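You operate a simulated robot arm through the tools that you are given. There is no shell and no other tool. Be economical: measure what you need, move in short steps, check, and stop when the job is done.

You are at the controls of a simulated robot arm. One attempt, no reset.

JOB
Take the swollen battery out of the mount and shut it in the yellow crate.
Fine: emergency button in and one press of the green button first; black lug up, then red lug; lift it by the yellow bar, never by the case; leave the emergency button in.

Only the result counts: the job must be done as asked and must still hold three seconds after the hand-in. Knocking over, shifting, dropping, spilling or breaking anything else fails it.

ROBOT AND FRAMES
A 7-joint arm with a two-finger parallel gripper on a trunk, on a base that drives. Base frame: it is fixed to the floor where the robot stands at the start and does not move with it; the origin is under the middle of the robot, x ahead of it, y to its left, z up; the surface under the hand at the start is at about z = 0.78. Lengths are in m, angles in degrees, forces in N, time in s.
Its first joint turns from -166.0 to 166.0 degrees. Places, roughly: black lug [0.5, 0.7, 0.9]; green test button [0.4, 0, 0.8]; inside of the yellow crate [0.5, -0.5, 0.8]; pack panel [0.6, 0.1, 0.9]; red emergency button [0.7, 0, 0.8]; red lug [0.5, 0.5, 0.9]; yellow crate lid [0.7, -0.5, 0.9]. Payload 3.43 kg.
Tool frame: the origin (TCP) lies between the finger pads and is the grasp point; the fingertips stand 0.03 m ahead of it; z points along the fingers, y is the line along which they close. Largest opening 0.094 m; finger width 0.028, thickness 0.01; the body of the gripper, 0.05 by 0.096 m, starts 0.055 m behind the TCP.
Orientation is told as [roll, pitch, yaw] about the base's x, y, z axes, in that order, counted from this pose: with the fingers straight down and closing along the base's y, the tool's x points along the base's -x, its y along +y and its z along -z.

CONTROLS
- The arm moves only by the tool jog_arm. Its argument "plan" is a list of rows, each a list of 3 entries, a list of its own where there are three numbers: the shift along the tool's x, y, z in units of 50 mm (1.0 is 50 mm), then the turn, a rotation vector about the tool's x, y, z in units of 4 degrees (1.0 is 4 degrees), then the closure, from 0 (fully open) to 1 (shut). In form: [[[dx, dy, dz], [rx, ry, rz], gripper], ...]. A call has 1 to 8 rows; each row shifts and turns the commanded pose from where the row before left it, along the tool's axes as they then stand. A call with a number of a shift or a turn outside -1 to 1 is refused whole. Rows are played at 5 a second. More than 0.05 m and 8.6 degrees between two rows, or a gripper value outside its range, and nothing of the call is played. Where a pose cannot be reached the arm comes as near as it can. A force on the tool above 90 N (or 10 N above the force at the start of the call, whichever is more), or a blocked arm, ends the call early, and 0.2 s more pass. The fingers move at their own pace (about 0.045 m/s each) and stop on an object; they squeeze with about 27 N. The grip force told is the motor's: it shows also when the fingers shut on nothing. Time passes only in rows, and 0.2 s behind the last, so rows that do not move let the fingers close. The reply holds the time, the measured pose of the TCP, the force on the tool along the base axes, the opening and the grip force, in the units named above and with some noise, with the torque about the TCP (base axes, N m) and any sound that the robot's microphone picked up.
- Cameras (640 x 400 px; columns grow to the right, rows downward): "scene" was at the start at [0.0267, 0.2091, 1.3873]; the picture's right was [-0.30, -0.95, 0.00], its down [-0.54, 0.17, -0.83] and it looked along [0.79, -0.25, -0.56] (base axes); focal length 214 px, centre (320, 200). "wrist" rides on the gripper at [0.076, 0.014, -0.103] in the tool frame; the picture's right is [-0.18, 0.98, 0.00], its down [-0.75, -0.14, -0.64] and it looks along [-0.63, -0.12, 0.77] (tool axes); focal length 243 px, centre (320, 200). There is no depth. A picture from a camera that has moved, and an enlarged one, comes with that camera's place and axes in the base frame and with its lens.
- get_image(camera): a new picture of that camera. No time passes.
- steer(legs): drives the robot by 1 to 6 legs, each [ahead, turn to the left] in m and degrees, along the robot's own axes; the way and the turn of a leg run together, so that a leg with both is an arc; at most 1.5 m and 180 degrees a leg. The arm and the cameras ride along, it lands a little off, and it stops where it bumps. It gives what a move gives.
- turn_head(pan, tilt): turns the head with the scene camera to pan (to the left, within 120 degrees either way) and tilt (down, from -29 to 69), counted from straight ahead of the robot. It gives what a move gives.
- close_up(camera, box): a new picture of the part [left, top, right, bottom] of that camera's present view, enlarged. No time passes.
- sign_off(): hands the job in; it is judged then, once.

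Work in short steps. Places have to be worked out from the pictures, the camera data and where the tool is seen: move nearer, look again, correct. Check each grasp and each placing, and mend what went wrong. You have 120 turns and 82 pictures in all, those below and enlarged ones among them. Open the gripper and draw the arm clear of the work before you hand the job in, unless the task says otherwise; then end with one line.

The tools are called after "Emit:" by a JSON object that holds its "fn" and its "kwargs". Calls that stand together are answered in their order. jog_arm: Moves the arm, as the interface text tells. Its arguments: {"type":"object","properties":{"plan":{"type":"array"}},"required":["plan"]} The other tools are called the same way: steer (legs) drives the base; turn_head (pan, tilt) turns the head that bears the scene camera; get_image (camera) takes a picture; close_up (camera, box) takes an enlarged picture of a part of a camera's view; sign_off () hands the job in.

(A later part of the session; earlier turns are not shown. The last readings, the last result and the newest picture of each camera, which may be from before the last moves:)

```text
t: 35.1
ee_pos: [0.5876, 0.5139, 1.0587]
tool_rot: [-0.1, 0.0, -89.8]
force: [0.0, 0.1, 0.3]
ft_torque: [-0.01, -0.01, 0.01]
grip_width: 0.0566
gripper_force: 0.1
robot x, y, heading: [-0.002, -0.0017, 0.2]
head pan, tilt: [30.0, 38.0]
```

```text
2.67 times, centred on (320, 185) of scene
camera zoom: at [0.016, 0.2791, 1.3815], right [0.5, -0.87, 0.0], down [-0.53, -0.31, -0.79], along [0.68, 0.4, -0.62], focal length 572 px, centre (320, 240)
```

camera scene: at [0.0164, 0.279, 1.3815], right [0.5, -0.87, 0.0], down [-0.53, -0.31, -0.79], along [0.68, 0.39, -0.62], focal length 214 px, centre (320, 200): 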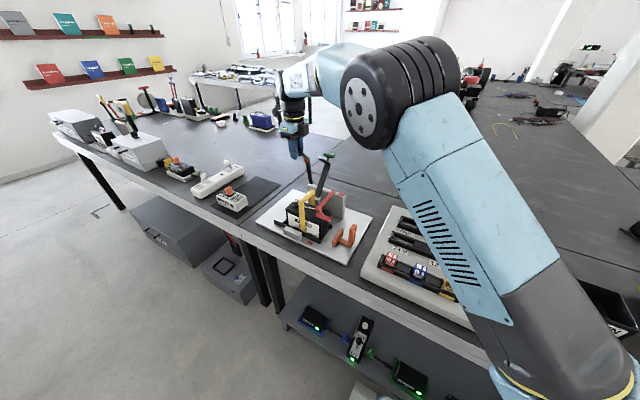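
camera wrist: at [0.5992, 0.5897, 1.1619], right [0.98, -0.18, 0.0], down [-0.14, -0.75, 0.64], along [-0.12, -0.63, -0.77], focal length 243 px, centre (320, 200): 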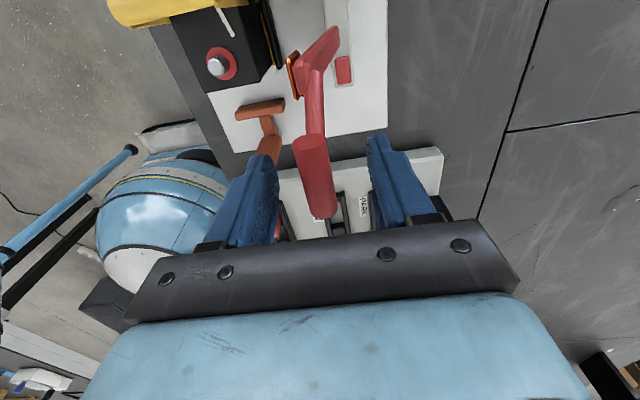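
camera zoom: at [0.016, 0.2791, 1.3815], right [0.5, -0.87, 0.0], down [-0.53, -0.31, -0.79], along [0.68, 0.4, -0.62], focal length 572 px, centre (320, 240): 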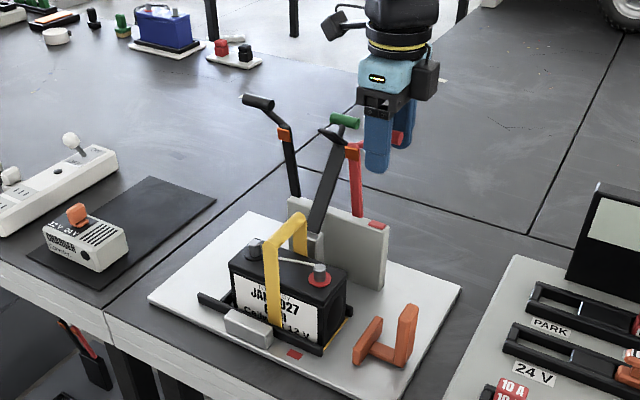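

Both lugs stand up. I'll lift clear and turn the hand back to yaw 0, and look at the crate with the head meanwhile.

Emit:
{"fn": "jog_arm", "kwargs": {"plan": [[[0, 0, -0.8], [0, 0, 0], 0.2], [[0, 0, -0.8], [0, 0, 0], 0], [[0, -0.5, -0.4], [0, 0, -1], 0], [[0, -0.6, 0], [0, 0, -1], 0], [[0, -0.6, 0], [0, 0, -1], 0], [[0, 0, 0], [0, 0, -1], 0], [[0, 0, 0], [0, 0, -1], 0], [[0, 0, 0], [0, 0, -1], 0]]}}

Emit:
{"fn": "jog_arm", "kwargs": {"plan": [[[0, 0, 0], [0, 0, -1], 0], [[0, 0, 0], [0, 0, -1], 0], [[0, 0, 0], [0, 0, -1], 0], [[0, 0, 0], [0, 0, -1], 0], [[0, 0, 0], [0, 0, -1], 0], [[0, 0, 0], [0, 0, -1], 0], [[0, 0, 0], [0, 0, -1], 0], [[0, 0, 0], [0, 0, -1], 0]]}}

Emit:
{"fn": "jog_arm", "kwargs": {"plan": [[[0, 0, 0], [0, 0, -1], 0], [[0, 0, 0], [0, 0, -1], 0], [[0, 0, 0], [0, 0, -1], 0], [[0, 0, 0], [0, 0, -1], 0], [[0, 0, 0], [0, 0, -1], 0], [[0, 0, 0], [0, 0, -1], 0], [[0, 0, 0], [0, 0, -1], 0], [[0, 0, 0], [0, 0, -1], 0]]}}

Emit:
{"fn": "turn_head", "kwargs": {"pan": -45, "tilt": 40}}

Emit:
{"fn": "get_image", "kwargs": {"camera": "scene"}}

Emit:
{"fn": "get_image", "kwargs": {"camera": "wrist"}}

```text
t: 36.9
ee_pos: [0.5014, 0.5065, 1.1582]
tool_rot: [0.0, 0.0, -65.9]
force: [0.0, 0.1, 0.7]
ft_torque: [-0.02, -0.01, -0.03]
grip_width: 0.0939
gripper_force: 0.0
robot x, y, heading: [-0.0042, 0.0026, 0.3]
head pan, tilt: [30.0, 38.0]
```

```text
t: 38.7
ee_pos: [0.5029, 0.507, 1.1585]
tool_rot: [0.0, 0.0, -33.8]
force: [0.4, -1.4, -0.5]
ft_torque: [0.03, 0.04, -0.01]
grip_width: 0.0941
gripper_force: 0.1
robot x, y, heading: [0.0, 0.0034, 0.3]
head pan, tilt: [30.0, 38.0]
```

```text
t: 40.5
ee_pos: [0.5018, 0.5078, 1.1581]
tool_rot: [-0.1, 0.0, -1.7]
force: [-0.1, -0.4, 0.0]
ft_torque: [0.0, 0.01, -0.03]
grip_width: 0.094
gripper_force: 0.0
robot x, y, heading: [-0.0028, 0.0024, 0.1]
head pan, tilt: [30.0, 38.0]
```

```text
t: 42.0
ee_pos: [0.5021, 0.5067, 1.1572]
tool_rot: [0.0, 0.0, -1.9]
force: [-0.9, 0.5, 0.5]
ft_torque: [0.0, -0.01, -0.03]
grip_width: 0.0938
gripper_force: 0.0
robot x, y, heading: [-0.0027, -0.0005, -0.3]
head pan, tilt: [-45.0, 40.0]
```

```text
44 pictures are left
camera scene: at [0.0016, 0.1759, 1.3785], right [-0.71, -0.71, 0.0], down [-0.46, 0.45, -0.77], along [0.54, -0.54, -0.64], focal length 214 px, centre (320, 200)
```

scene: 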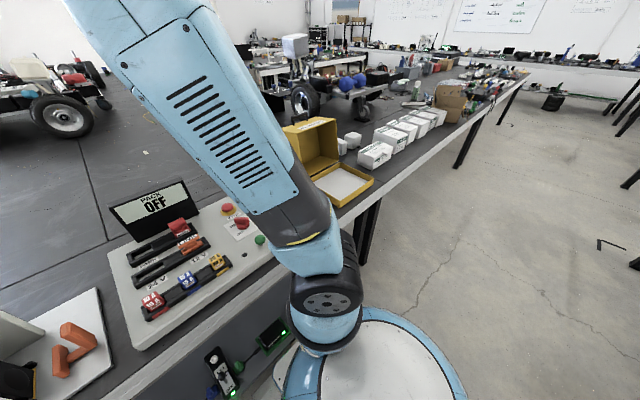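

```text
43 pictures are left
camera wrist: at [0.4247, 0.5234, 1.2611], right [0.22, 0.98, 0.0], down [0.75, -0.16, 0.64], along [0.63, -0.14, -0.77], focal length 243 px, centre (320, 200)
```

wrist: 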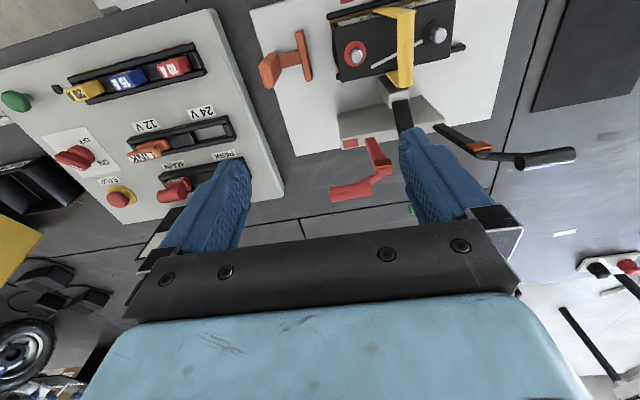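

Emit:
{"fn": "close_up", "kwargs": {"camera": "scene", "box": [260, 100, 400, 220]}}

Emit:
{"fn": "close_up", "kwargs": {"camera": "wrist", "box": [300, 0, 500, 130]}}

```text
3.33 times, centred on (330, 160) of scene
camera zoom: at [0.0016, 0.1759, 1.3785], right [-0.71, -0.71, 0.0], down [-0.46, 0.45, -0.77], along [0.54, -0.54, -0.64], focal length 715 px, centre (287, 333)
```

zoom: 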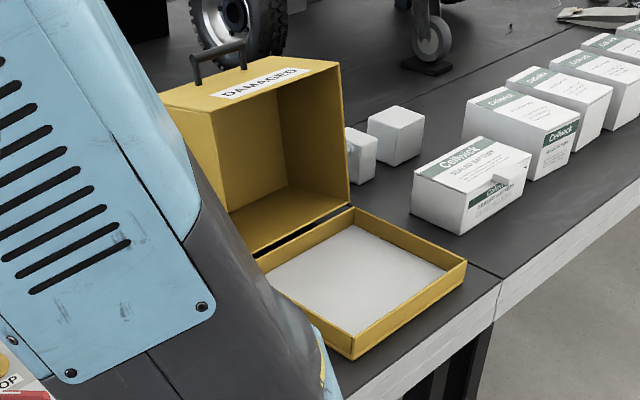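

```text
3.08 times, centred on (400, 65) of wrist
camera zoom: at [0.4247, 0.5234, 1.2611], right [0.22, 0.98, 0.0], down [0.75, -0.16, 0.64], along [0.63, -0.14, -0.77], focal length 746 px, centre (74, 615)
```

zoom: 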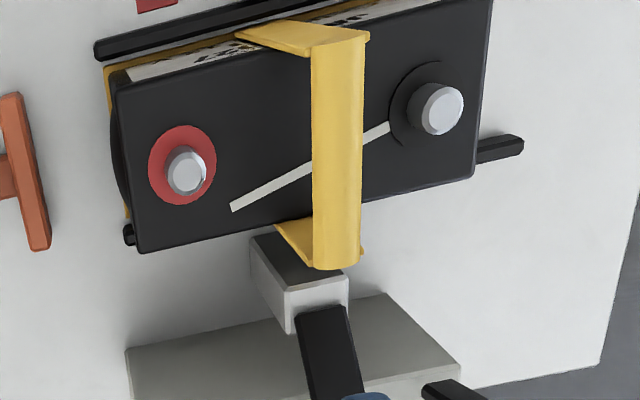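

The crate is a shallow tray, about x 0.40–0.615 and y -0.58 to -0.335, with a deep lid hinged at its back and standing open. The bar's centre is at (0.494, 0.6085, 0.94), so I'll come over it with the fingers half closed to clear the terminals.

Emit:
{"fn": "jog_arm", "kwargs": {"plan": [[[0.08, 0.98, 0], [0, 0, -0.45], 0.47], [[0.08, 0.97, 0], [0, 0, 0], 0.47], [[0, 0.08, 0.9], [0, 0, 0], 0.47], [[0, 0, 0.9], [0, 0, 0], 0.47], [[0, 0, 0.9], [0, 0, 0], 0.47], [[0, 0, 0.5], [0, 0, 0], 0.47]]}}

Emit:
{"fn": "turn_head", "kwargs": {"pan": 30, "tilt": 38}}

Emit:
{"fn": "get_image", "kwargs": {"camera": "wrist"}}

Emit:
{"fn": "close_up", "kwargs": {"camera": "scene", "box": [250, 110, 390, 260]}}

```text
t: 43.4
ee_pos: [0.4962, 0.6081, 0.9981]
tool_rot: [0.0, 0.0, 0.0]
force: [1.0, -0.6, 0.9]
ft_torque: [0.01, 0.0, 0.04]
grip_width: 0.0501
gripper_force: 0.0
robot x, y, heading: [-0.0046, 0.0016, 0.1]
head pan, tilt: [-45.0, 40.0]
```

```text
t: 44.9
ee_pos: [0.4965, 0.6083, 0.9988]
tool_rot: [0.0, 0.0, 0.1]
force: [0.7, 0.8, -0.5]
ft_torque: [0.03, 0.01, 0.03]
grip_width: 0.0499
gripper_force: 0.0
robot x, y, heading: [0.0002, -0.0023, 0.1]
head pan, tilt: [30.0, 38.0]
```

```text
40 pictures are left
camera wrist: at [0.4192, 0.6215, 1.1019], right [0.18, 0.98, 0.0], down [0.75, -0.14, 0.64], along [0.63, -0.12, -0.77], focal length 243 px, centre (320, 200)
```

wrist: 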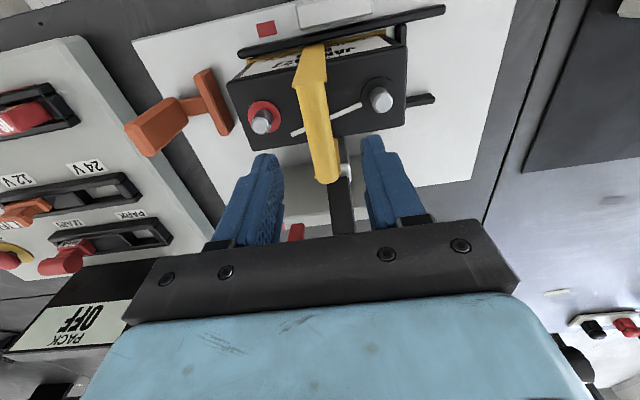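

```text
2.67 times, centred on (320, 185) of scene
camera zoom: at [0.0161, 0.2791, 1.3815], right [0.5, -0.87, 0.0], down [-0.53, -0.31, -0.79], along [0.68, 0.39, -0.62], focal length 572 px, centre (320, 240)
```

zoom: 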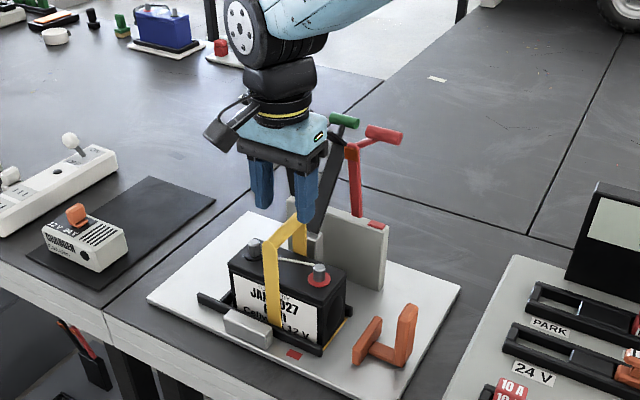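

The bar is centred between the fingers at y 0.608. I'll descend to TCP z 0.934 and close on it.

Emit:
{"fn": "jog_arm", "kwargs": {"plan": [[[0, 0, 0.8], [0, 0, 0], 0.47], [[0, 0, 0.5], [0, 0, 0], 0.47], [[0, 0, 0], [0, 0, 0], 0.8], [[0, 0, 0], [0, 0, 0], 1], [[0, 0, 0], [0, 0, 0], 1], [[0, 0, 0], [0, 0, 0], 1]]}}

Emit:
{"fn": "close_up", "kwargs": {"camera": "scene", "box": [250, 110, 390, 260]}}

```text
t: 46.3
ee_pos: [0.4969, 0.6075, 0.9332]
tool_rot: [-0.2, 0.0, 0.0]
force: [-1.1, -2.9, 0.3]
ft_torque: [0.01, -0.19, -0.06]
grip_width: 0.0224
gripper_force: 27.4
robot x, y, heading: [0.0026, -0.0005, 0.2]
head pan, tilt: [30.0, 38.0]
```

```text
2.67 times, centred on (320, 185) of scene
camera zoom: at [0.0161, 0.2791, 1.3815], right [0.5, -0.87, 0.0], down [-0.53, -0.31, -0.79], along [0.68, 0.39, -0.62], focal length 572 px, centre (320, 240)
```

zoom: 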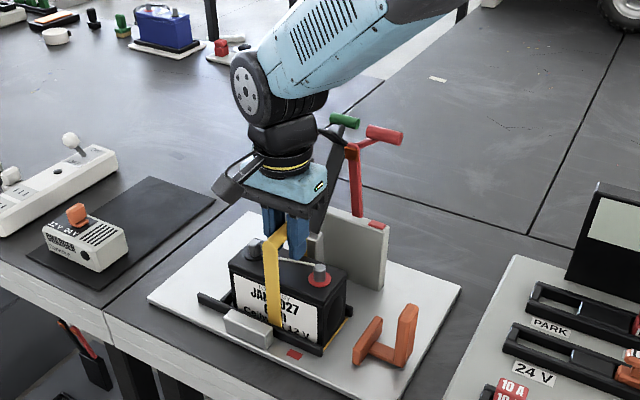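

The bar is gripped at 22 mm width. I'll lift slowly straight up, watching the force.

Emit:
{"fn": "jog_arm", "kwargs": {"plan": [[[0, 0, -0.2], [0, 0, 0], 1], [[0, 0, -0.2], [0, 0, 0], 1], [[0, 0, -0.3], [0, 0, 0], 1], [[0, 0, -0.3], [0, 0, 0], 1]]}}

Emit:
{"fn": "close_up", "kwargs": {"camera": "scene", "box": [250, 110, 390, 260]}}

```text
t: 47.3
ee_pos: [0.4955, 0.6092, 0.9824]
tool_rot: [-0.1, 0.1, 0.0]
force: [0.1, 0.9, -19.7]
ft_torque: [-0.04, -0.04, 0.02]
grip_width: 0.0221
gripper_force: 26.8
robot x, y, heading: [0.0013, -0.0004, -0.1]
head pan, tilt: [30.0, 38.0]
```

```text
2.67 times, centred on (320, 185) of scene
camera zoom: at [0.0167, 0.2798, 1.3813], right [0.5, -0.87, 0.0], down [-0.53, -0.31, -0.79], along [0.68, 0.39, -0.62], focal length 572 px, centre (320, 240)
```

zoom: 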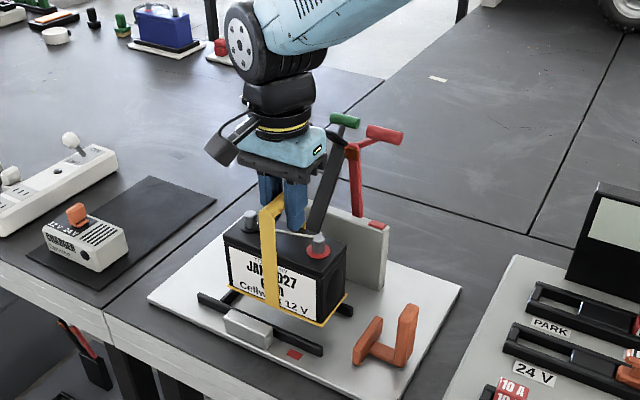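

The battery, about 2 kg, hangs level from the bar. I'll lift to z about 1.17 and carry it right.

Emit:
{"fn": "jog_arm", "kwargs": {"plan": [[[0, 0, -0.8], [0, 0, 0], 1], [[0, 0, -0.8], [0, 0, 0], 1], [[0, 0, -0.8], [0, 0, 0], 1], [[0, 0, -0.8], [0, 0, 0], 1], [[0, 0, -0.8], [0, 0, 0], 1], [[0, -0.5, 0], [0, 0, 0], 1], [[0, -0.8, 0], [0, 0, 0], 1], [[0, -0.8, 0], [0, 0, 0], 1]]}}

Emit:
{"fn": "jog_arm", "kwargs": {"plan": [[[0, -0.8, 0], [0, 0, 0], 1], [[0, -0.8, 0], [0, 0, 0], 1], [[0, -0.8, 0], [0, 0, 0], 1], [[0, -0.8, 0], [0, 0, 0], 1], [[-0.2, -0.8, 0], [0, 0, 0], 1], [[-0.2, -0.8, 0], [0, 0, 0], 1], [[-0.2, -0.8, 0], [0, 0, 0], 1], [[-0.2, -0.8, 0], [0, 0, 0], 1]]}}

Emit:
{"fn": "jog_arm", "kwargs": {"plan": [[[0, -0.8, 0], [0, 0, 0], 1], [[0, -0.8, 0], [0, 0, 0], 1], [[0, -0.8, 0], [0, 0, 0], 1], [[0, -0.8, 0], [0, 0, 0], 1], [[0, -0.8, 0], [0, 0, 0], 1], [[0, -0.8, 0], [0, 0, 0], 1], [[0, -0.8, 0], [0, 0, 0], 1], [[0, -0.8, 0], [0, 0, 0], 1]]}}

Emit:
{"fn": "turn_head", "kwargs": {"pan": -20, "tilt": 40}}

Emit:
{"fn": "get_image", "kwargs": {"camera": "scene"}}

```text
t: 49.1
ee_pos: [0.4957, 0.5059, 1.184]
tool_rot: [-0.3, 0.1, -0.1]
force: [0.4, -1.7, -20.6]
ft_torque: [-0.1, 0.01, -0.03]
grip_width: 0.0219
gripper_force: 26.6
robot x, y, heading: [-0.0019, 0.0001, 0.0]
head pan, tilt: [30.0, 38.0]
```

```text
t: 50.9
ee_pos: [0.5349, 0.1828, 1.1812]
tool_rot: [-0.1, 0.0, 0.0]
force: [-0.2, -1.5, -18.6]
ft_torque: [0.07, -0.05, -0.01]
grip_width: 0.0176
gripper_force: 26.6
robot x, y, heading: [-0.0017, -0.0011, 0.3]
head pan, tilt: [30.0, 38.0]
```

```text
t: 52.7
ee_pos: [0.5348, -0.138, 1.1831]
tool_rot: [-0.1, -0.1, 0.0]
force: [-0.5, -0.6, -18.1]
ft_torque: [0.04, -0.04, 0.04]
grip_width: 0.0178
gripper_force: 27.1
robot x, y, heading: [0.0004, 0.0015, 0.3]
head pan, tilt: [30.0, 38.0]
```

```text
t: 53.8
ee_pos: [0.5348, -0.1374, 1.1822]
tool_rot: [0.0, 0.0, -0.1]
force: [-0.5, -0.2, -18.5]
ft_torque: [-0.02, -0.01, 0.0]
grip_width: 0.018
gripper_force: 26.4
robot x, y, heading: [-0.0018, 0.0003, -0.1]
head pan, tilt: [-20.0, 40.0]
```

```text
36 pictures are left
camera scene: at [0.0218, 0.2068, 1.3785], right [-0.34, -0.94, 0.0], down [-0.61, 0.22, -0.77], along [0.72, -0.26, -0.64], focal length 214 px, centre (320, 200)
```

scene: 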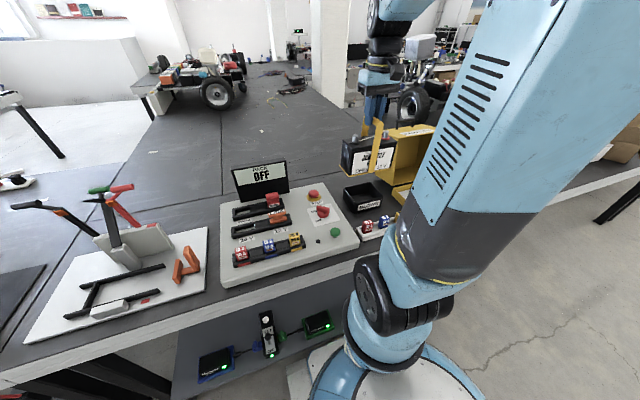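

The grip width fell from 22 to 18 mm, so I'll check the grasp up close.

Emit:
{"fn": "close_up", "kwargs": {"camera": "scene", "box": [320, 60, 440, 220]}}

Emit:
{"fn": "get_image", "kwargs": {"camera": "wrist"}}

```text
2.50 times, centred on (380, 140) of scene
camera zoom: at [0.0218, 0.2068, 1.3785], right [-0.34, -0.94, 0.0], down [-0.61, 0.22, -0.77], along [0.72, -0.26, -0.64], focal length 536 px, centre (170, 350)
```

zoom: 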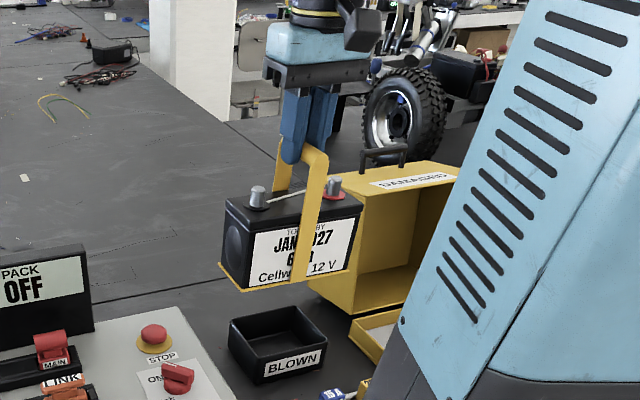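

```text
34 pictures are left
camera wrist: at [0.4573, -0.1233, 1.286], right [0.18, 0.98, 0.0], down [0.75, -0.14, 0.64], along [0.63, -0.12, -0.77], focal length 243 px, centre (320, 200)
```

wrist: 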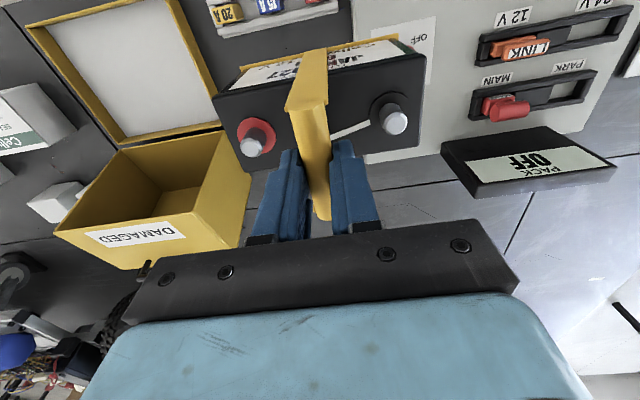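

The bar may have slipped down in the fingers, so I'll zoom the wrist view to measure it.

Emit:
{"fn": "close_up", "kwargs": {"camera": "wrist", "box": [220, 30, 440, 240]}}

Emit:
{"fn": "close_up", "kwargs": {"camera": "scene", "box": [350, 70, 410, 180]}}

```text
1.90 times, centred on (330, 135) of wrist
camera zoom: at [0.4573, -0.1233, 1.286], right [0.18, 0.98, 0.0], down [0.75, -0.14, 0.64], along [0.63, -0.12, -0.77], focal length 462 px, centre (301, 324)
```

zoom: 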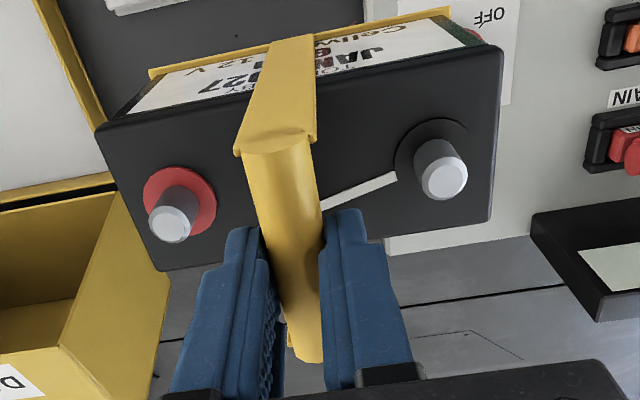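

```text
3.64 times, centred on (380, 125) of scene
camera zoom: at [0.0218, 0.2068, 1.3785], right [-0.34, -0.94, 0.0], down [-0.61, 0.22, -0.77], along [0.72, -0.26, -0.64], focal length 780 px, centre (102, 473)
```

zoom: 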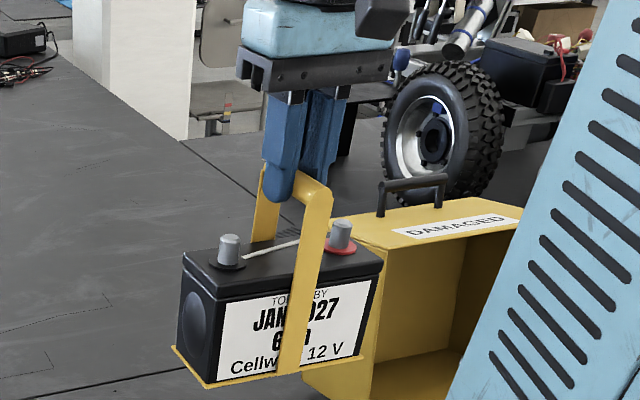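

The bar has slipped about 15 mm toward the fingertips but holds. I'll carry on very gently, with ramped small steps, to the tray nearby and set it down there.

Emit:
{"fn": "jog_arm", "kwargs": {"plan": [[[0, -0.1, 0], [0, 0, 0], 1], [[0, -0.2, 0], [0, 0, 0], 1], [[0, -0.3, 0], [0, 0, 0], 1], [[0, -0.3, 0], [0, 0, 0], 1], [[0, -0.3, 0], [0, 0, 0], 1], [[0, -0.3, 0], [0, 0, 0], 1], [[0, -0.2, 0], [0, 0, 0], 1], [[0, -0.1, 0], [0, 0, 0], 1]]}}

Emit:
{"fn": "close_up", "kwargs": {"camera": "wrist", "box": [220, 30, 440, 240]}}

```text
t: 55.6
ee_pos: [0.537, -0.2265, 1.1848]
tool_rot: [0.0, 0.0, -0.1]
force: [-0.1, -0.3, -18.2]
ft_torque: [-0.03, -0.05, 0.03]
grip_width: 0.0176
gripper_force: 26.8
robot x, y, heading: [0.0007, -0.0027, -0.1]
head pan, tilt: [-20.0, 40.0]
```

```text
1.90 times, centred on (330, 135) of wrist
camera zoom: at [0.4586, -0.2128, 1.2869], right [0.18, 0.98, 0.0], down [0.75, -0.14, 0.64], along [0.63, -0.12, -0.77], focal length 462 px, centre (301, 324)
```

zoom: 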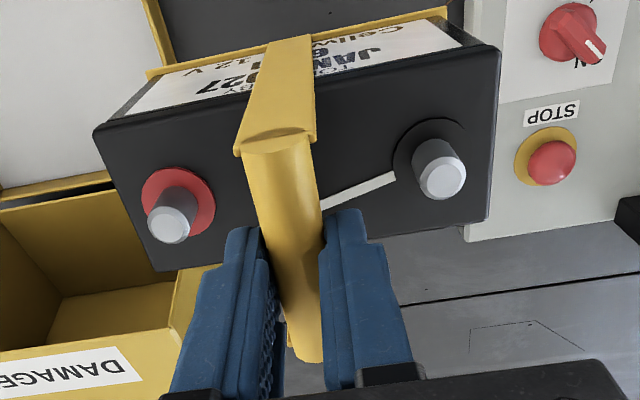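

Nothing slipped at that pace. I'll continue gently toward the tray.

Emit:
{"fn": "jog_arm", "kwargs": {"plan": [[[0, -0.1, 0], [0, 0, 0], 1], [[0, -0.2, 0], [0, 0, 0], 1], [[0, -0.3, 0], [0, 0, 0], 1], [[0, -0.4, 0], [0, 0, 0], 1], [[0, -0.4, 0], [0, 0, 0], 1], [[0, -0.3, 0], [0, 0, 0], 1], [[0, -0.2, 0], [0, 0, 0], 1], [[0, -0.1, 0], [0, 0, 0], 1]]}}

Emit:
{"fn": "jog_arm", "kwargs": {"plan": [[[0, -0.1, 0], [0, 0, 0], 1], [[0, -0.2, 0], [0, 0, 0], 1], [[0, -0.4, 0], [0, 0, 0], 1], [[0.05, -0.5, 0], [0, 0, 0], 1], [[0.05, -0.5, 0], [0, 0, 0], 1], [[0.04, -0.4, 0], [0, 0, 0], 1], [[0, -0.4, 0], [0, 0, 0], 1], [[0, -0.2, 0], [0, 0, 0], 1]]}}

Emit:
{"fn": "turn_head", "kwargs": {"pan": -45, "tilt": 40}}

Emit:
{"fn": "get_image", "kwargs": {"camera": "scene"}}

Emit:
{"fn": "get_image", "kwargs": {"camera": "wrist"}}

```text
t: 57.4
ee_pos: [0.5357, -0.3275, 1.182]
tool_rot: [0.0, 0.0, 0.0]
force: [0.5, 0.7, -18.8]
ft_torque: [0.01, -0.03, 0.02]
grip_width: 0.0177
gripper_force: 26.9
robot x, y, heading: [0.001, 0.0014, 0.2]
head pan, tilt: [-20.0, 40.0]
```

```text
t: 59.2
ee_pos: [0.5303, -0.4626, 1.1829]
tool_rot: [0.1, 0.1, -0.1]
force: [0.5, 0.1, -17.3]
ft_torque: [0.01, 0.0, -0.01]
grip_width: 0.0177
gripper_force: 26.5
robot x, y, heading: [-0.0026, 0.0008, 0.2]
head pan, tilt: [-20.0, 40.0]
```

```text
t: 60.1
ee_pos: [0.5295, -0.4633, 1.183]
tool_rot: [0.0, 0.0, 0.0]
force: [-0.3, -0.1, -18.0]
ft_torque: [0.01, -0.05, 0.04]
grip_width: 0.0179
gripper_force: 27.0
robot x, y, heading: [-0.0017, -0.0029, 0.3]
head pan, tilt: [-45.0, 40.0]
```

```text
30 pictures are left
camera scene: at [0.0022, 0.1754, 1.3786], right [-0.71, -0.71, 0.0], down [-0.46, 0.45, -0.77], along [0.54, -0.54, -0.64], focal length 214 px, centre (320, 200)
```

scene: 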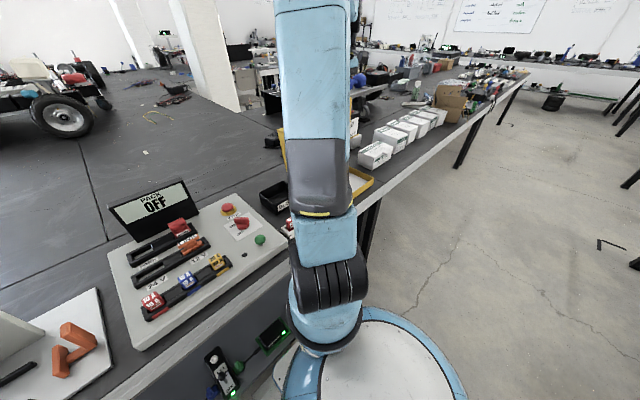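

```text
29 pictures are left
camera wrist: at [0.4514, -0.4479, 1.2859], right [0.18, 0.98, 0.0], down [0.75, -0.14, 0.64], along [0.63, -0.12, -0.77], focal length 243 px, centre (320, 200)
```

wrist: 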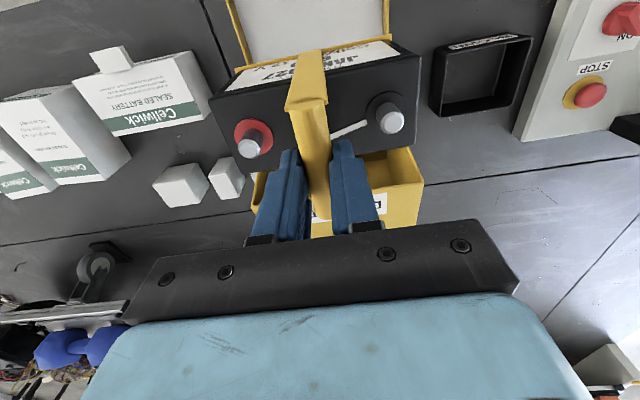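

The tray spans y -0.585 to -0.352 and the battery hangs centred over it, well clear of the lid, which leans back. I'll lower gently.

Emit:
{"fn": "jog_arm", "kwargs": {"plan": [[[0, 0, 0.1], [0, 0, 0], 1], [[0, 0, 0.2], [0, 0, 0], 1], [[0, 0, 0.35], [0, 0, 0], 1], [[0, 0, 0.4], [0, 0, 0], 1], [[0, 0, 0.4], [0, 0, 0], 1], [[0, 0, 0.35], [0, 0, 0], 1], [[0, 0, 0.2], [0, 0, 0], 1], [[0, 0, 0.1], [0, 0, 0], 1]]}}

Emit:
{"fn": "jog_arm", "kwargs": {"plan": [[[0, 0, 0.1], [0, 0, 0], 1], [[0, 0, 0.2], [0, 0, 0], 1], [[0, 0, 0.3], [0, 0, 0], 1], [[0, 0, 0.4], [0, 0, 0], 1], [[0, 0, 0.4], [0, 0, 0], 1], [[0, 0, 0.3], [0, 0, 0], 1], [[0, 0, 0.2], [0, 0, 0], 1], [[0, 0, 0.1], [0, 0, 0], 1]]}}

Emit:
{"fn": "get_image", "kwargs": {"camera": "wrist"}}

```text
t: 61.9
ee_pos: [0.5286, -0.4614, 1.0778]
tool_rot: [0.0, 0.0, 0.0]
force: [0.0, 0.7, -19.3]
ft_torque: [0.03, 0.0, 0.0]
grip_width: 0.0178
gripper_force: 27.0
robot x, y, heading: [0.0009, -0.0008, 0.1]
head pan, tilt: [-45.0, 40.0]
```

```text
t: 63.7
ee_pos: [0.5279, -0.4622, 0.9768]
tool_rot: [0.0, 0.0, 0.0]
force: [0.0, 0.5, -18.2]
ft_torque: [0.03, -0.03, 0.0]
grip_width: 0.0178
gripper_force: 27.2
robot x, y, heading: [0.0014, 0.0005, 0.3]
head pan, tilt: [-45.0, 40.0]
```

```text
28 pictures are left
camera wrist: at [0.451, -0.448, 1.0807], right [0.18, 0.98, 0.0], down [0.75, -0.14, 0.64], along [0.63, -0.12, -0.77], focal length 243 px, centre (320, 200)
```

wrist: 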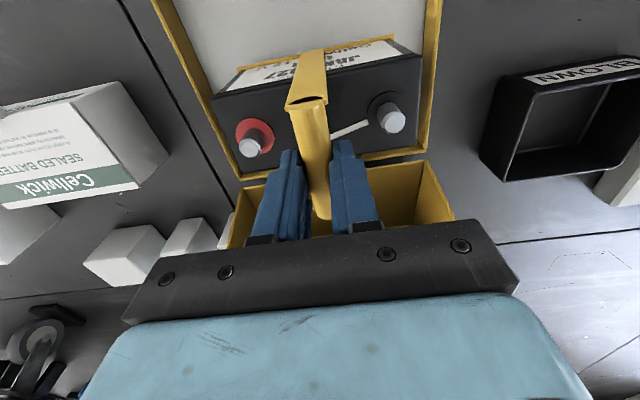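

The battery is within the tray's outline with margin on all sides. I'll lower in 5 mm steps until the weight comes off.

Emit:
{"fn": "jog_arm", "kwargs": {"plan": [[[0, 0, 0.1], [0, 0, 0], 1], [[0, 0, 0.1], [0, 0, 0], 1], [[0, 0, 0.1], [0, 0, 0], 1], [[0, 0, 0.1], [0, 0, 0], 1], [[0, 0, 0.1], [0, 0, 0], 1]]}}

```text
t: 64.9
ee_pos: [0.5275, -0.4642, 0.9564]
tool_rot: [-0.1, -0.2, 0.0]
force: [-2.0, 4.8, 17.3]
ft_torque: [0.09, 0.66, -0.09]
grip_width: 0.0178
gripper_force: 27.1
robot x, y, heading: [0.0002, 0.0033, -0.2]
head pan, tilt: [-45.0, 40.0]
```

It is resting on the tray floor and lightly pressed. I'll ease up 3 mm, open the fingers modestly, and check that it stands upright.

Emit:
{"fn": "jog_arm", "kwargs": {"plan": [[[0, 0, -0.06], [0, 0, 0], 1], [[0, 0, 0], [0, 0, 0], 0.7], [[0, 0, 0], [0, 0, 0], 0.47], [[0, 0, 0], [0, 0, 0], 0.47]]}}

Emit:
{"fn": "get_image", "kwargs": {"camera": "wrist"}}

```text
t: 65.9
ee_pos: [0.5297, -0.4638, 0.957]
tool_rot: [0.0, 0.0, 0.1]
force: [-0.3, 0.5, 0.6]
ft_torque: [0.01, 0.0, -0.03]
grip_width: 0.0498
gripper_force: 0.1
robot x, y, heading: [-0.005, 0.0022, -0.0]
head pan, tilt: [-45.0, 40.0]
```

```text
27 pictures are left
camera wrist: at [0.4504, -0.4492, 1.0598], right [0.18, 0.98, 0.0], down [0.75, -0.14, 0.64], along [0.63, -0.12, -0.77], focal length 243 px, centre (320, 200)
```

wrist: 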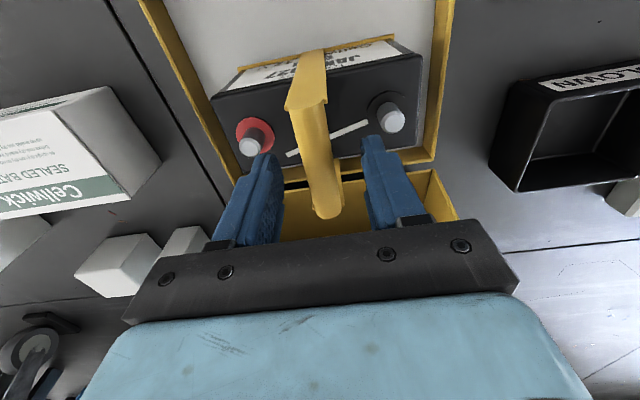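

The battery stands upright in the tray. I'll raise the hand straight out, then shift it left to get a clear view of the lid and handle.

Emit:
{"fn": "jog_arm", "kwargs": {"plan": [[[0, 0, -0.5], [0, 0, 0], 0.47], [[0, 0, -0.8], [0, 0, 0], 0.47], [[0, 0, -1], [0, 0, 0], 0.47], [[0, 0, -1], [0, 0, 0], 0.47], [[0, 0, -1], [0, 0, 0], 0.47], [[0, 0, -1], [0, 0, 0], 0.47], [[0, 0.7, -0.7], [0, 0, 0], 0.47], [[0, 1, 0], [0, 0, 0], 0.47]]}}

Emit:
{"fn": "jog_arm", "kwargs": {"plan": [[[0, 1, 0], [0, 0, 0], 1], [[0, 1, 0], [0, 0, 0], 1], [[0, 1, 0], [0, 0, 0], 1], [[0, 1, 0], [0, 0, 0], 1], [[0, 1, 0], [0, 0, 0], 1], [[0, 1, 0], [0, 0, 0], 1]]}}

Emit:
{"fn": "get_image", "kwargs": {"camera": "wrist"}}

Emit:
{"fn": "close_up", "kwargs": {"camera": "scene", "box": [260, 90, 400, 220]}}

```text
t: 67.7
ee_pos: [0.5304, -0.3771, 1.259]
tool_rot: [-0.1, 0.1, -0.1]
force: [-0.5, -0.3, -0.5]
ft_torque: [0.02, -0.01, -0.01]
grip_width: 0.0497
gripper_force: 0.0
robot x, y, heading: [-0.0013, 0.0012, 0.1]
head pan, tilt: [-45.0, 40.0]
```

```text
t: 69.1
ee_pos: [0.5273, -0.0776, 1.2557]
tool_rot: [0.0, 0.0, 0.0]
force: [-0.2, -1.4, -0.2]
ft_torque: [0.02, 0.04, -0.02]
grip_width: 0.0
gripper_force: 27.3
robot x, y, heading: [-0.002, 0.0, 0.4]
head pan, tilt: [-45.0, 40.0]
```

```text
26 pictures are left
camera wrist: at [0.4501, -0.0629, 1.3589], right [0.18, 0.98, 0.0], down [0.75, -0.14, 0.64], along [0.63, -0.12, -0.77], focal length 243 px, centre (320, 200)
```

wrist: 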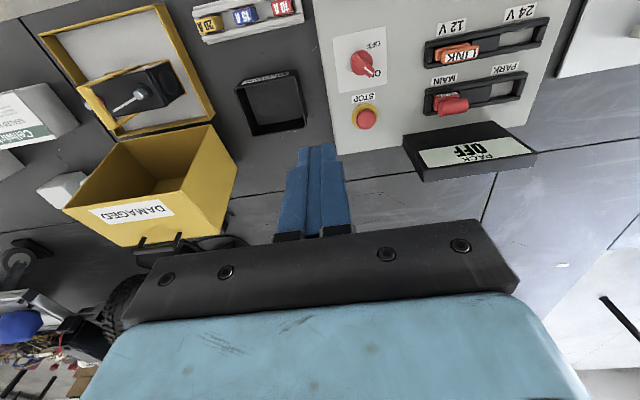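

```text
3.08 times, centred on (330, 155) of scene
camera zoom: at [0.0015, 0.1754, 1.3786], right [-0.71, -0.71, 0.0], down [-0.46, 0.45, -0.77], along [0.54, -0.54, -0.64], focal length 660 px, centre (289, 338)
```

zoom: 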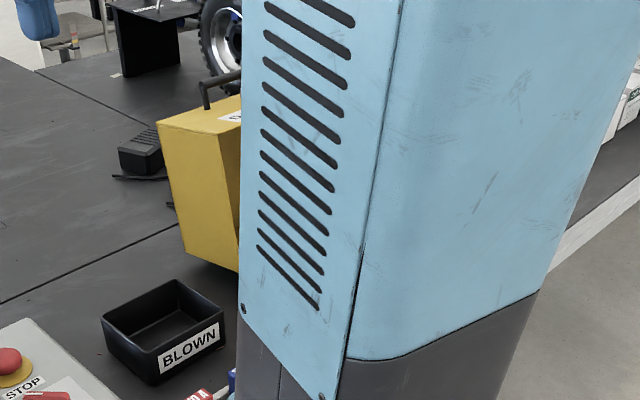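

Emit:
{"fn": "close_up", "kwargs": {"camera": "wrist", "box": [30, 0, 260, 280]}}

```text
1.43 times, centred on (145, 140) of wrist
camera zoom: at [0.4501, -0.0629, 1.3589], right [0.18, 0.98, 0.0], down [0.75, -0.14, 0.64], along [0.63, -0.12, -0.77], focal length 347 px, centre (570, 286)
```

zoom: 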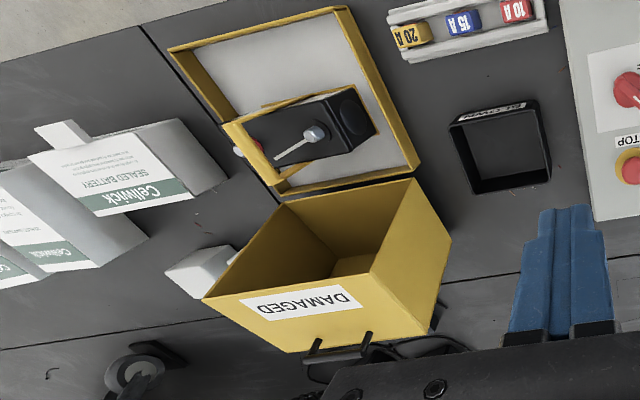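

The handle stands on the lid's top wall near its rear edge, with its bar along y at about (0.748, -0.436, 1.063). I'll turn the hand to yaw -90° so the fingers can straddle it.

Emit:
{"fn": "jog_arm", "kwargs": {"plan": [[[0, 0, 0], [0, 0, 1], 0.3], [[0, 0, 0], [0, 0, 1], 0.3], [[0, 0, 0], [0, 0, 1], 0.3], [[0, 0, 0], [0, 0, 1], 0.3], [[0, 0, 0], [0, 0, 1], 0.3], [[0, 0, 0], [0, 0, 1], 0.3], [[0, 0, 0], [0, 0, 1], 0.3], [[0, 0, 0], [0, 0, 1], 0.3]]}}

Emit:
{"fn": "jog_arm", "kwargs": {"plan": [[[0, 0, 0], [0, 0, 1], 0.3], [[0, 0, 0], [0, 0, 1], 0.3], [[0, 0, 0], [0, 0, 1], 0.3], [[0, 0, 0], [0, 0, 1], 0.3], [[0, 0, 0], [0, 0, 1], 0.3], [[0, 0, 0], [0, 0, 1], 0.3], [[0, 0, 0], [0, 0, 1], 0.3], [[0, 0, 0], [0, 0, 1], 0.3]]}}

Emit:
{"fn": "jog_arm", "kwargs": {"plan": [[[0, 0, 0], [0, 0, 1], 0.3], [[0, 0, 0], [0, 0, 1], 0.3], [[0, 0, 0], [0, 0, 1], 0.3], [[0, 0, 0], [0, 0, 1], 0.3], [[0, 0, 0], [0, 0, 1], 0.3], [[0, 0, 0], [0, 0, 1], 0.3], [[0, 0, 0], [0, 0, 0.5], 0.3]]}}

Emit:
{"fn": "jog_arm", "kwargs": {"plan": [[[-0.8, 0.5, 0], [0, 0, 0], 0.3], [[-0.8, 0.5, 0], [0, 0, 0], 0.3], [[-0.8, 0.5, 0], [0, 0, 0], 0.3], [[-0.8, 0.5, 0], [0, 0, 0], 0.3], [[-0.8, 0.5, 0], [0, 0, 0], 0.3], [[-0.8, 0.5, 0], [0, 0, 0], 0.3], [[-0.8, 0.5, 0], [0, 0, 0], 0.3], [[-0.8, 0.5, 0], [0, 0, 0], 0.3]]}}

Emit:
{"fn": "get_image", "kwargs": {"camera": "wrist"}}

Emit:
{"fn": "turn_head", "kwargs": {"pan": -20, "tilt": 35}}

Emit:
{"fn": "get_image", "kwargs": {"camera": "scene"}}

```text
t: 70.9
ee_pos: [0.5289, -0.0782, 1.2558]
tool_rot: [0.0, 0.0, -32.0]
force: [-0.7, -0.6, 0.8]
ft_torque: [0.02, 0.0, 0.0]
grip_width: 0.0657
gripper_force: 0.1
robot x, y, heading: [0.0005, -0.0021, 0.2]
head pan, tilt: [-45.0, 40.0]
```

```text
t: 72.7
ee_pos: [0.5289, -0.0773, 1.2571]
tool_rot: [0.0, 0.0, -64.1]
force: [-0.9, 0.3, 0.2]
ft_torque: [0.02, -0.03, -0.01]
grip_width: 0.0659
gripper_force: 0.1
robot x, y, heading: [-0.0031, -0.0, 0.0]
head pan, tilt: [-45.0, 40.0]
```

```text
t: 74.3
ee_pos: [0.5274, -0.0775, 1.2569]
tool_rot: [-0.1, 0.0, -90.1]
force: [-0.3, 0.5, 0.1]
ft_torque: [0.0, 0.02, 0.02]
grip_width: 0.0658
gripper_force: 0.2
robot x, y, heading: [-0.0008, 0.001, -0.0]
head pan, tilt: [-45.0, 40.0]
```

```text
t: 76.1
ee_pos: [0.7289, -0.3986, 1.2579]
tool_rot: [0.0, -0.1, -90.0]
force: [-0.6, 0.2, 1.7]
ft_torque: [-0.05, -0.02, -0.01]
grip_width: 0.0656
gripper_force: 0.1
robot x, y, heading: [0.0024, -0.002, -0.0]
head pan, tilt: [-45.0, 40.0]
```

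```text
23 pictures are left
camera wrist: at [0.7414, -0.3227, 1.3606], right [0.98, -0.18, 0.0], down [-0.14, -0.75, 0.64], along [-0.12, -0.63, -0.77], focal length 243 px, centre (320, 200)
```

wrist: 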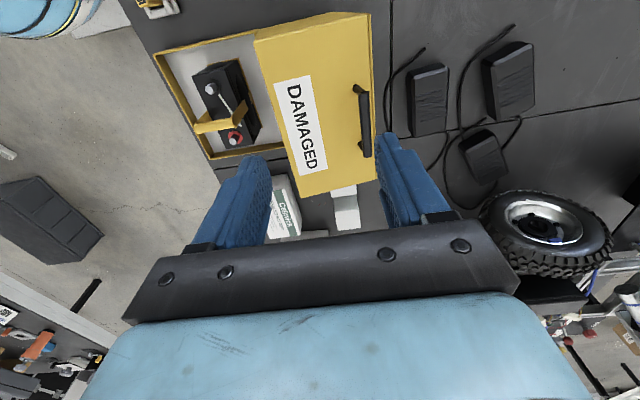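

```text
t: 77.0
ee_pos: [0.7299, -0.3981, 1.2559]
tool_rot: [0.0, 0.0, -90.0]
force: [0.5, -0.5, -0.2]
ft_torque: [0.01, 0.03, -0.02]
grip_width: 0.066
gripper_force: 0.0
robot x, y, heading: [0.0014, -0.0015, 0.1]
head pan, tilt: [-20.0, 35.0]
```

```text
22 pictures are left
camera scene: at [0.0243, 0.2057, 1.3861], right [-0.34, -0.94, 0.0], down [-0.54, 0.2, -0.82], along [0.77, -0.28, -0.57], focal length 214 px, centre (320, 200)
```

scene: 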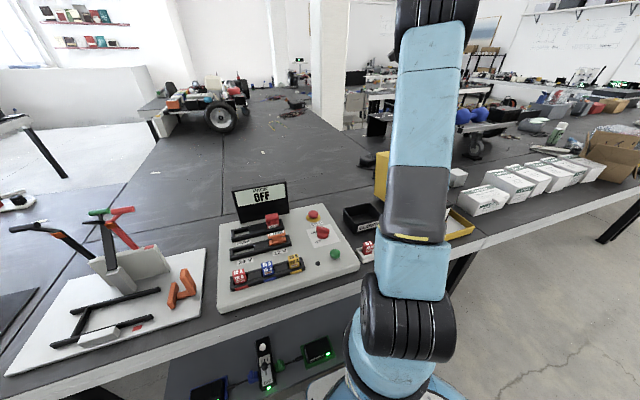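

The overhead view gives the handle bar at about x 0.771, y -0.41 to -0.50, z about 1.05. I'll move over it and come down to just above it.

Emit:
{"fn": "jog_arm", "kwargs": {"plan": [[[-0.58, 0.41, 0.5], [0, 0, 0], 0.3], [[-0.58, 0.41, 0.5], [0, 0, 0], 0.3], [[0, 0, 0.9], [0, 0, 0], 0.3], [[0, 0, 0.9], [0, 0, 0], 0.3]]}}

Emit:
{"fn": "get_image", "kwargs": {"camera": "wrist"}}

```text
t: 78.0
ee_pos: [0.7709, -0.4562, 1.1167]
tool_rot: [0.1, -0.2, -90.0]
force: [0.2, 0.7, -0.1]
ft_torque: [-0.01, -0.02, -0.01]
grip_width: 0.0657
gripper_force: 0.0
robot x, y, heading: [-0.0033, -0.0023, 0.2]
head pan, tilt: [-20.0, 35.0]
```

```text
21 pictures are left
camera wrist: at [0.7829, -0.3808, 1.2193], right [0.98, -0.18, 0.0], down [-0.14, -0.75, 0.64], along [-0.12, -0.63, -0.77], focal length 243 px, centre (320, 200)
```

wrist: 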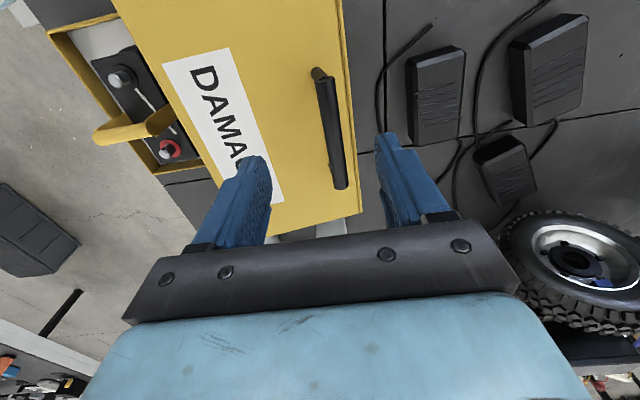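

The bar is at (0.776, -0.46, about 1.043). I'll shift 5 mm, lower to TCP z 1.058 and close on it.

Emit:
{"fn": "jog_arm", "kwargs": {"plan": [[[-0.05, 0.1, 0.6], [0, 0, 0], 0.3], [[0, 0, 0.3], [0, 0, 0], 0.3], [[0, 0, 0.27], [0, 0, 0], 0.3], [[0, 0, 0], [0, 0, 0], 0.7], [[0, 0, 0], [0, 0, 0], 1], [[0, 0, 0], [0, 0, 0], 1], [[0, 0, 0], [0, 0, 0], 1]]}}

Emit:
{"fn": "get_image", "kwargs": {"camera": "wrist"}}

```text
t: 79.6
ee_pos: [0.7751, -0.4581, 1.0589]
tool_rot: [0.1, -0.1, -89.9]
force: [13.0, -0.1, 8.4]
ft_torque: [0.07, -0.26, -0.14]
grip_width: 0.0134
gripper_force: 32.6
robot x, y, heading: [0.0001, -0.0023, 0.3]
head pan, tilt: [-20.0, 35.0]
```

```text
20 pictures are left
camera wrist: at [0.7879, -0.3823, 1.1616], right [0.98, -0.18, 0.0], down [-0.14, -0.75, 0.64], along [-0.12, -0.63, -0.77], focal length 243 px, centre (320, 200)
```

wrist: 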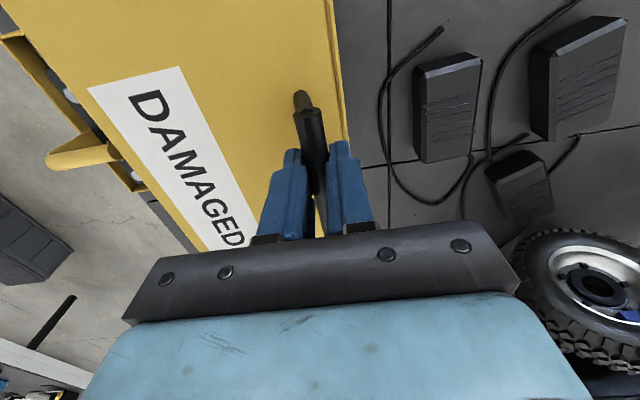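

I have the handle, with its bar 13 mm thick. I'll start closing along an arc about the hinge at (0.622, 0.82), tilting the tool partly along and checking the force.

Emit:
{"fn": "jog_arm", "kwargs": {"plan": [[[0, -0.33, -0.205], [-0.45, 0, 0], 1], [[0, -0.338, -0.192], [-0.45, 0, 0], 1], [[0, -0.345, -0.179], [-0.45, 0, 0], 1]]}}

```text
t: 80.4
ee_pos: [0.7236, -0.4578, 1.0867]
tool_rot: [5.4, 0.0, -90.0]
force: [4.5, 6.7, 13.6]
ft_torque: [0.47, 0.1, -0.16]
grip_width: 0.0135
gripper_force: 44.5
robot x, y, heading: [0.0009, -0.0003, 0.1]
head pan, tilt: [-20.0, 35.0]
```

The forces are small and the model fits. I'll continue with a slight upward correction.

Emit:
{"fn": "jog_arm", "kwargs": {"plan": [[[0, -0.352, -0.19], [-0.45, 0, 0], 1], [[0, -0.358, -0.155], [-0.45, 0, 0], 1], [[0, -0.3635, -0.14], [-0.45, 0, 0], 1], [[0, -0.3686, -0.126], [-0.45, 0, 0], 1]]}}

```text
t: 81.4
ee_pos: [0.6472, -0.4588, 1.1042]
tool_rot: [12.6, 0.0, -90.0]
force: [-2.0, 8.3, -7.7]
ft_torque: [-0.27, 0.25, -0.24]
grip_width: 0.0139
gripper_force: 44.9
robot x, y, heading: [0.0008, 0.0009, -0.4]
head pan, tilt: [-20.0, 35.0]
```

Tracking well; I'll continue.

Emit:
{"fn": "jog_arm", "kwargs": {"plan": [[[0, -0.373, -0.105], [-0.45, 0, 0], 1], [[0, -0.377, -0.098], [-0.45, 0, 0], 1], [[0, -0.381, -0.084], [-0.45, 0, 0], 1], [[0, -0.3836, -0.069], [-0.45, 0, 0], 1]]}}

Emit:
{"fn": "get_image", "kwargs": {"camera": "wrist"}}

```text
t: 82.4
ee_pos: [0.5705, -0.4578, 1.1039]
tool_rot: [19.8, 0.0, -90.1]
force: [0.9, 10.4, -8.0]
ft_torque: [0.25, 0.14, -0.24]
grip_width: 0.0136
gripper_force: 44.8
robot x, y, heading: [-0.0024, -0.0026, 0.1]
head pan, tilt: [-20.0, 35.0]
```

```text
19 pictures are left
camera wrist: at [0.5467, -0.3823, 1.205], right [0.93, -0.18, 0.33], down [-0.35, -0.75, 0.56], along [0.15, -0.63, -0.76], focal length 243 px, centre (320, 200)
```

wrist: 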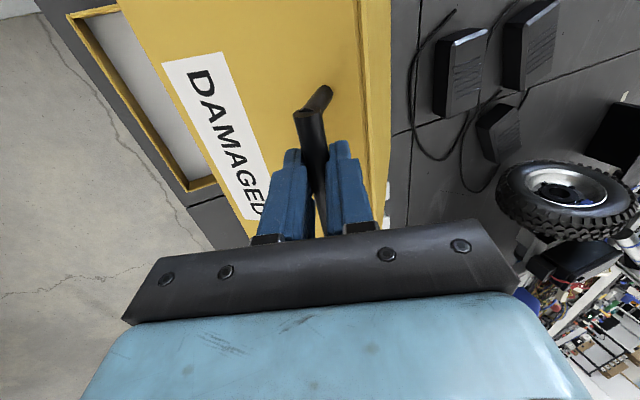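

The lid is swinging over smoothly, so I'll continue.

Emit:
{"fn": "jog_arm", "kwargs": {"plan": [[[0, -0.386, -0.048], [-0.45, 0, 0], 1], [[0, -0.388, -0.04], [-0.45, 0, 0], 1], [[0, -0.389, -0.026], [-0.45, 0, 0], 1], [[0, -0.39, -0.011], [-0.45, 0, 0], 1]]}}

Emit:
{"fn": "jog_arm", "kwargs": {"plan": [[[0, -0.39, 0.003], [-0.45, 0, 0], 1], [[0, -0.3896, 0.018], [-0.45, 0, 0], 1], [[0, -0.3886, 0.0325], [-0.45, 0, 0], 1]]}}

```text
t: 83.4
ee_pos: [0.4947, -0.4586, 1.0797]
tool_rot: [27.0, -0.1, -90.2]
force: [1.2, -3.8, -3.5]
ft_torque: [-0.37, 0.16, -0.28]
grip_width: 0.0139
gripper_force: 45.0
robot x, y, heading: [-0.0006, -0.0019, 0.0]
head pan, tilt: [-20.0, 35.0]
```

```text
t: 84.2
ee_pos: [0.4453, -0.458, 1.0487]
tool_rot: [32.4, 0.1, -90.1]
force: [2.5, -11.1, -2.3]
ft_torque: [-0.11, 0.0, -0.15]
grip_width: 0.0136
gripper_force: 45.5
robot x, y, heading: [0.0003, 0.0003, 0.2]
head pan, tilt: [-20.0, 35.0]
```

About 72° done, with no sign of touching the battery. I'll continue the last part more carefully.

Emit:
{"fn": "jog_arm", "kwargs": {"plan": [[[0, -0.387, 0.047], [-0.45, 0, 0], 1], [[0, -0.385, 0.0616], [-0.45, 0, 0], 1], [[0, -0.382, 0.076], [-0.45, 0, 0], 1]]}}

Emit:
{"fn": "get_image", "kwargs": {"camera": "scene"}}

Emit:
{"fn": "get_image", "kwargs": {"camera": "wrist"}}

```text
t: 85.0
ee_pos: [0.403, -0.4586, 1.0082]
tool_rot: [37.8, 0.0, -89.9]
force: [-0.2, -5.0, -1.5]
ft_torque: [0.6, 0.0, 0.11]
grip_width: 0.0138
gripper_force: 44.9
robot x, y, heading: [0.001, 0.0032, 0.2]
head pan, tilt: [-20.0, 35.0]
```

```text
18 pictures are left
camera scene: at [0.024, 0.2055, 1.3861], right [-0.34, -0.94, 0.0], down [-0.54, 0.2, -0.82], along [0.77, -0.28, -0.57], focal length 214 px, centre (320, 200)
```

scene: 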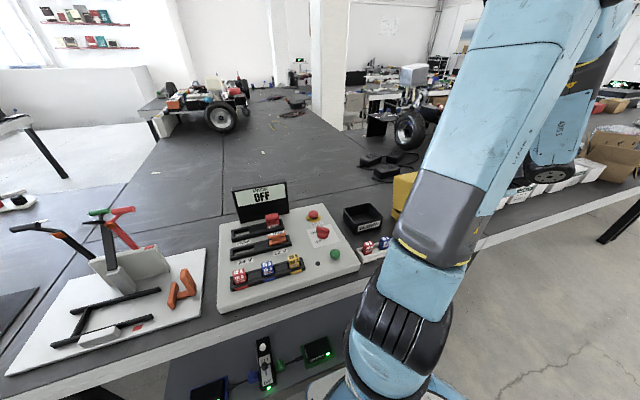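

```text
17 pictures are left
camera wrist: at [0.3495, -0.3818, 1.099], right [0.78, -0.18, 0.6], down [-0.51, -0.75, 0.42], along [0.38, -0.63, -0.68], focal length 243 px, centre (320, 200)
```

wrist: 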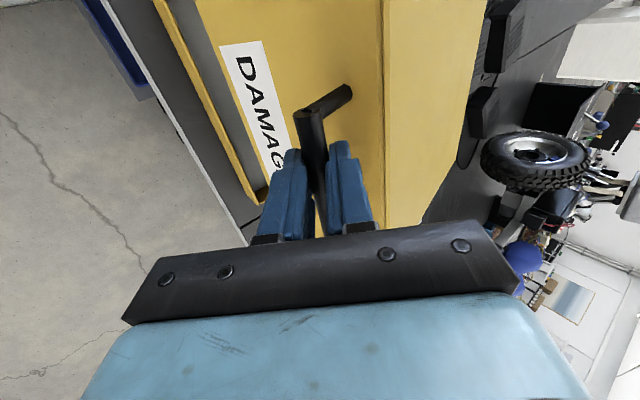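

A gap to the tray remains. Three more small steps.

Emit:
{"fn": "jog_arm", "kwargs": {"plan": [[[0, -0.379, 0.09], [-0.45, 0, 0], 1], [[0, -0.3755, 0.104], [-0.45, 0, 0], 1], [[0, -0.371, 0.118], [-0.45, 0, 0], 1]]}}

Emit:
{"fn": "get_image", "kwargs": {"camera": "wrist"}}

```text
t: 85.8
ee_pos: [0.3692, -0.4569, 0.9612]
tool_rot: [43.3, 0.1, -90.0]
force: [1.2, -1.3, -5.3]
ft_torque: [0.94, 0.08, 0.61]
grip_width: 0.0139
gripper_force: 44.3
robot x, y, heading: [-0.0005, 0.0025, 0.0]
head pan, tilt: [-20.0, 35.0]
```

```text
16 pictures are left
camera wrist: at [0.3083, -0.3819, 1.0462], right [0.72, -0.18, 0.67], down [-0.54, -0.75, 0.37], along [0.44, -0.63, -0.64], focal length 243 px, centre (320, 200)
```

wrist: 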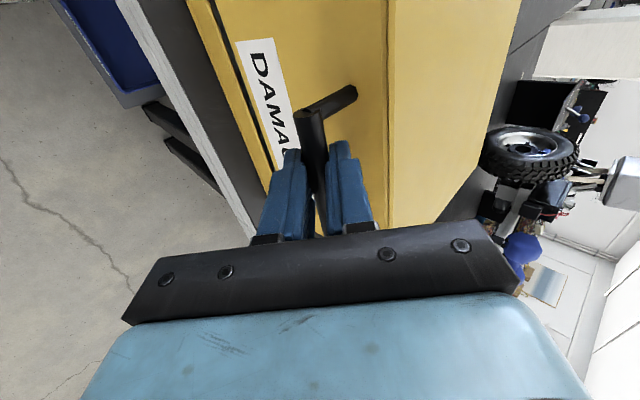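

Just a thin gap is left. I'll close it in 2° steps, watching for contact.

Emit:
{"fn": "jog_arm", "kwargs": {"plan": [[[0, -0.182, 0.067], [-0.22, 0, 0], 1], [[0, -0.181, 0.07], [-0.22, 0, 0], 1]]}}

```text
t: 86.4
ee_pos: [0.3631, -0.4581, 0.9482]
tool_rot: [45.4, -0.4, -90.0]
force: [11.8, -6.1, 57.4]
ft_torque: [1.02, -0.84, 0.07]
grip_width: 0.0136
gripper_force: 44.7
robot x, y, heading: [-0.003, 0.0022, 0.3]
head pan, tilt: [-20.0, 35.0]
```

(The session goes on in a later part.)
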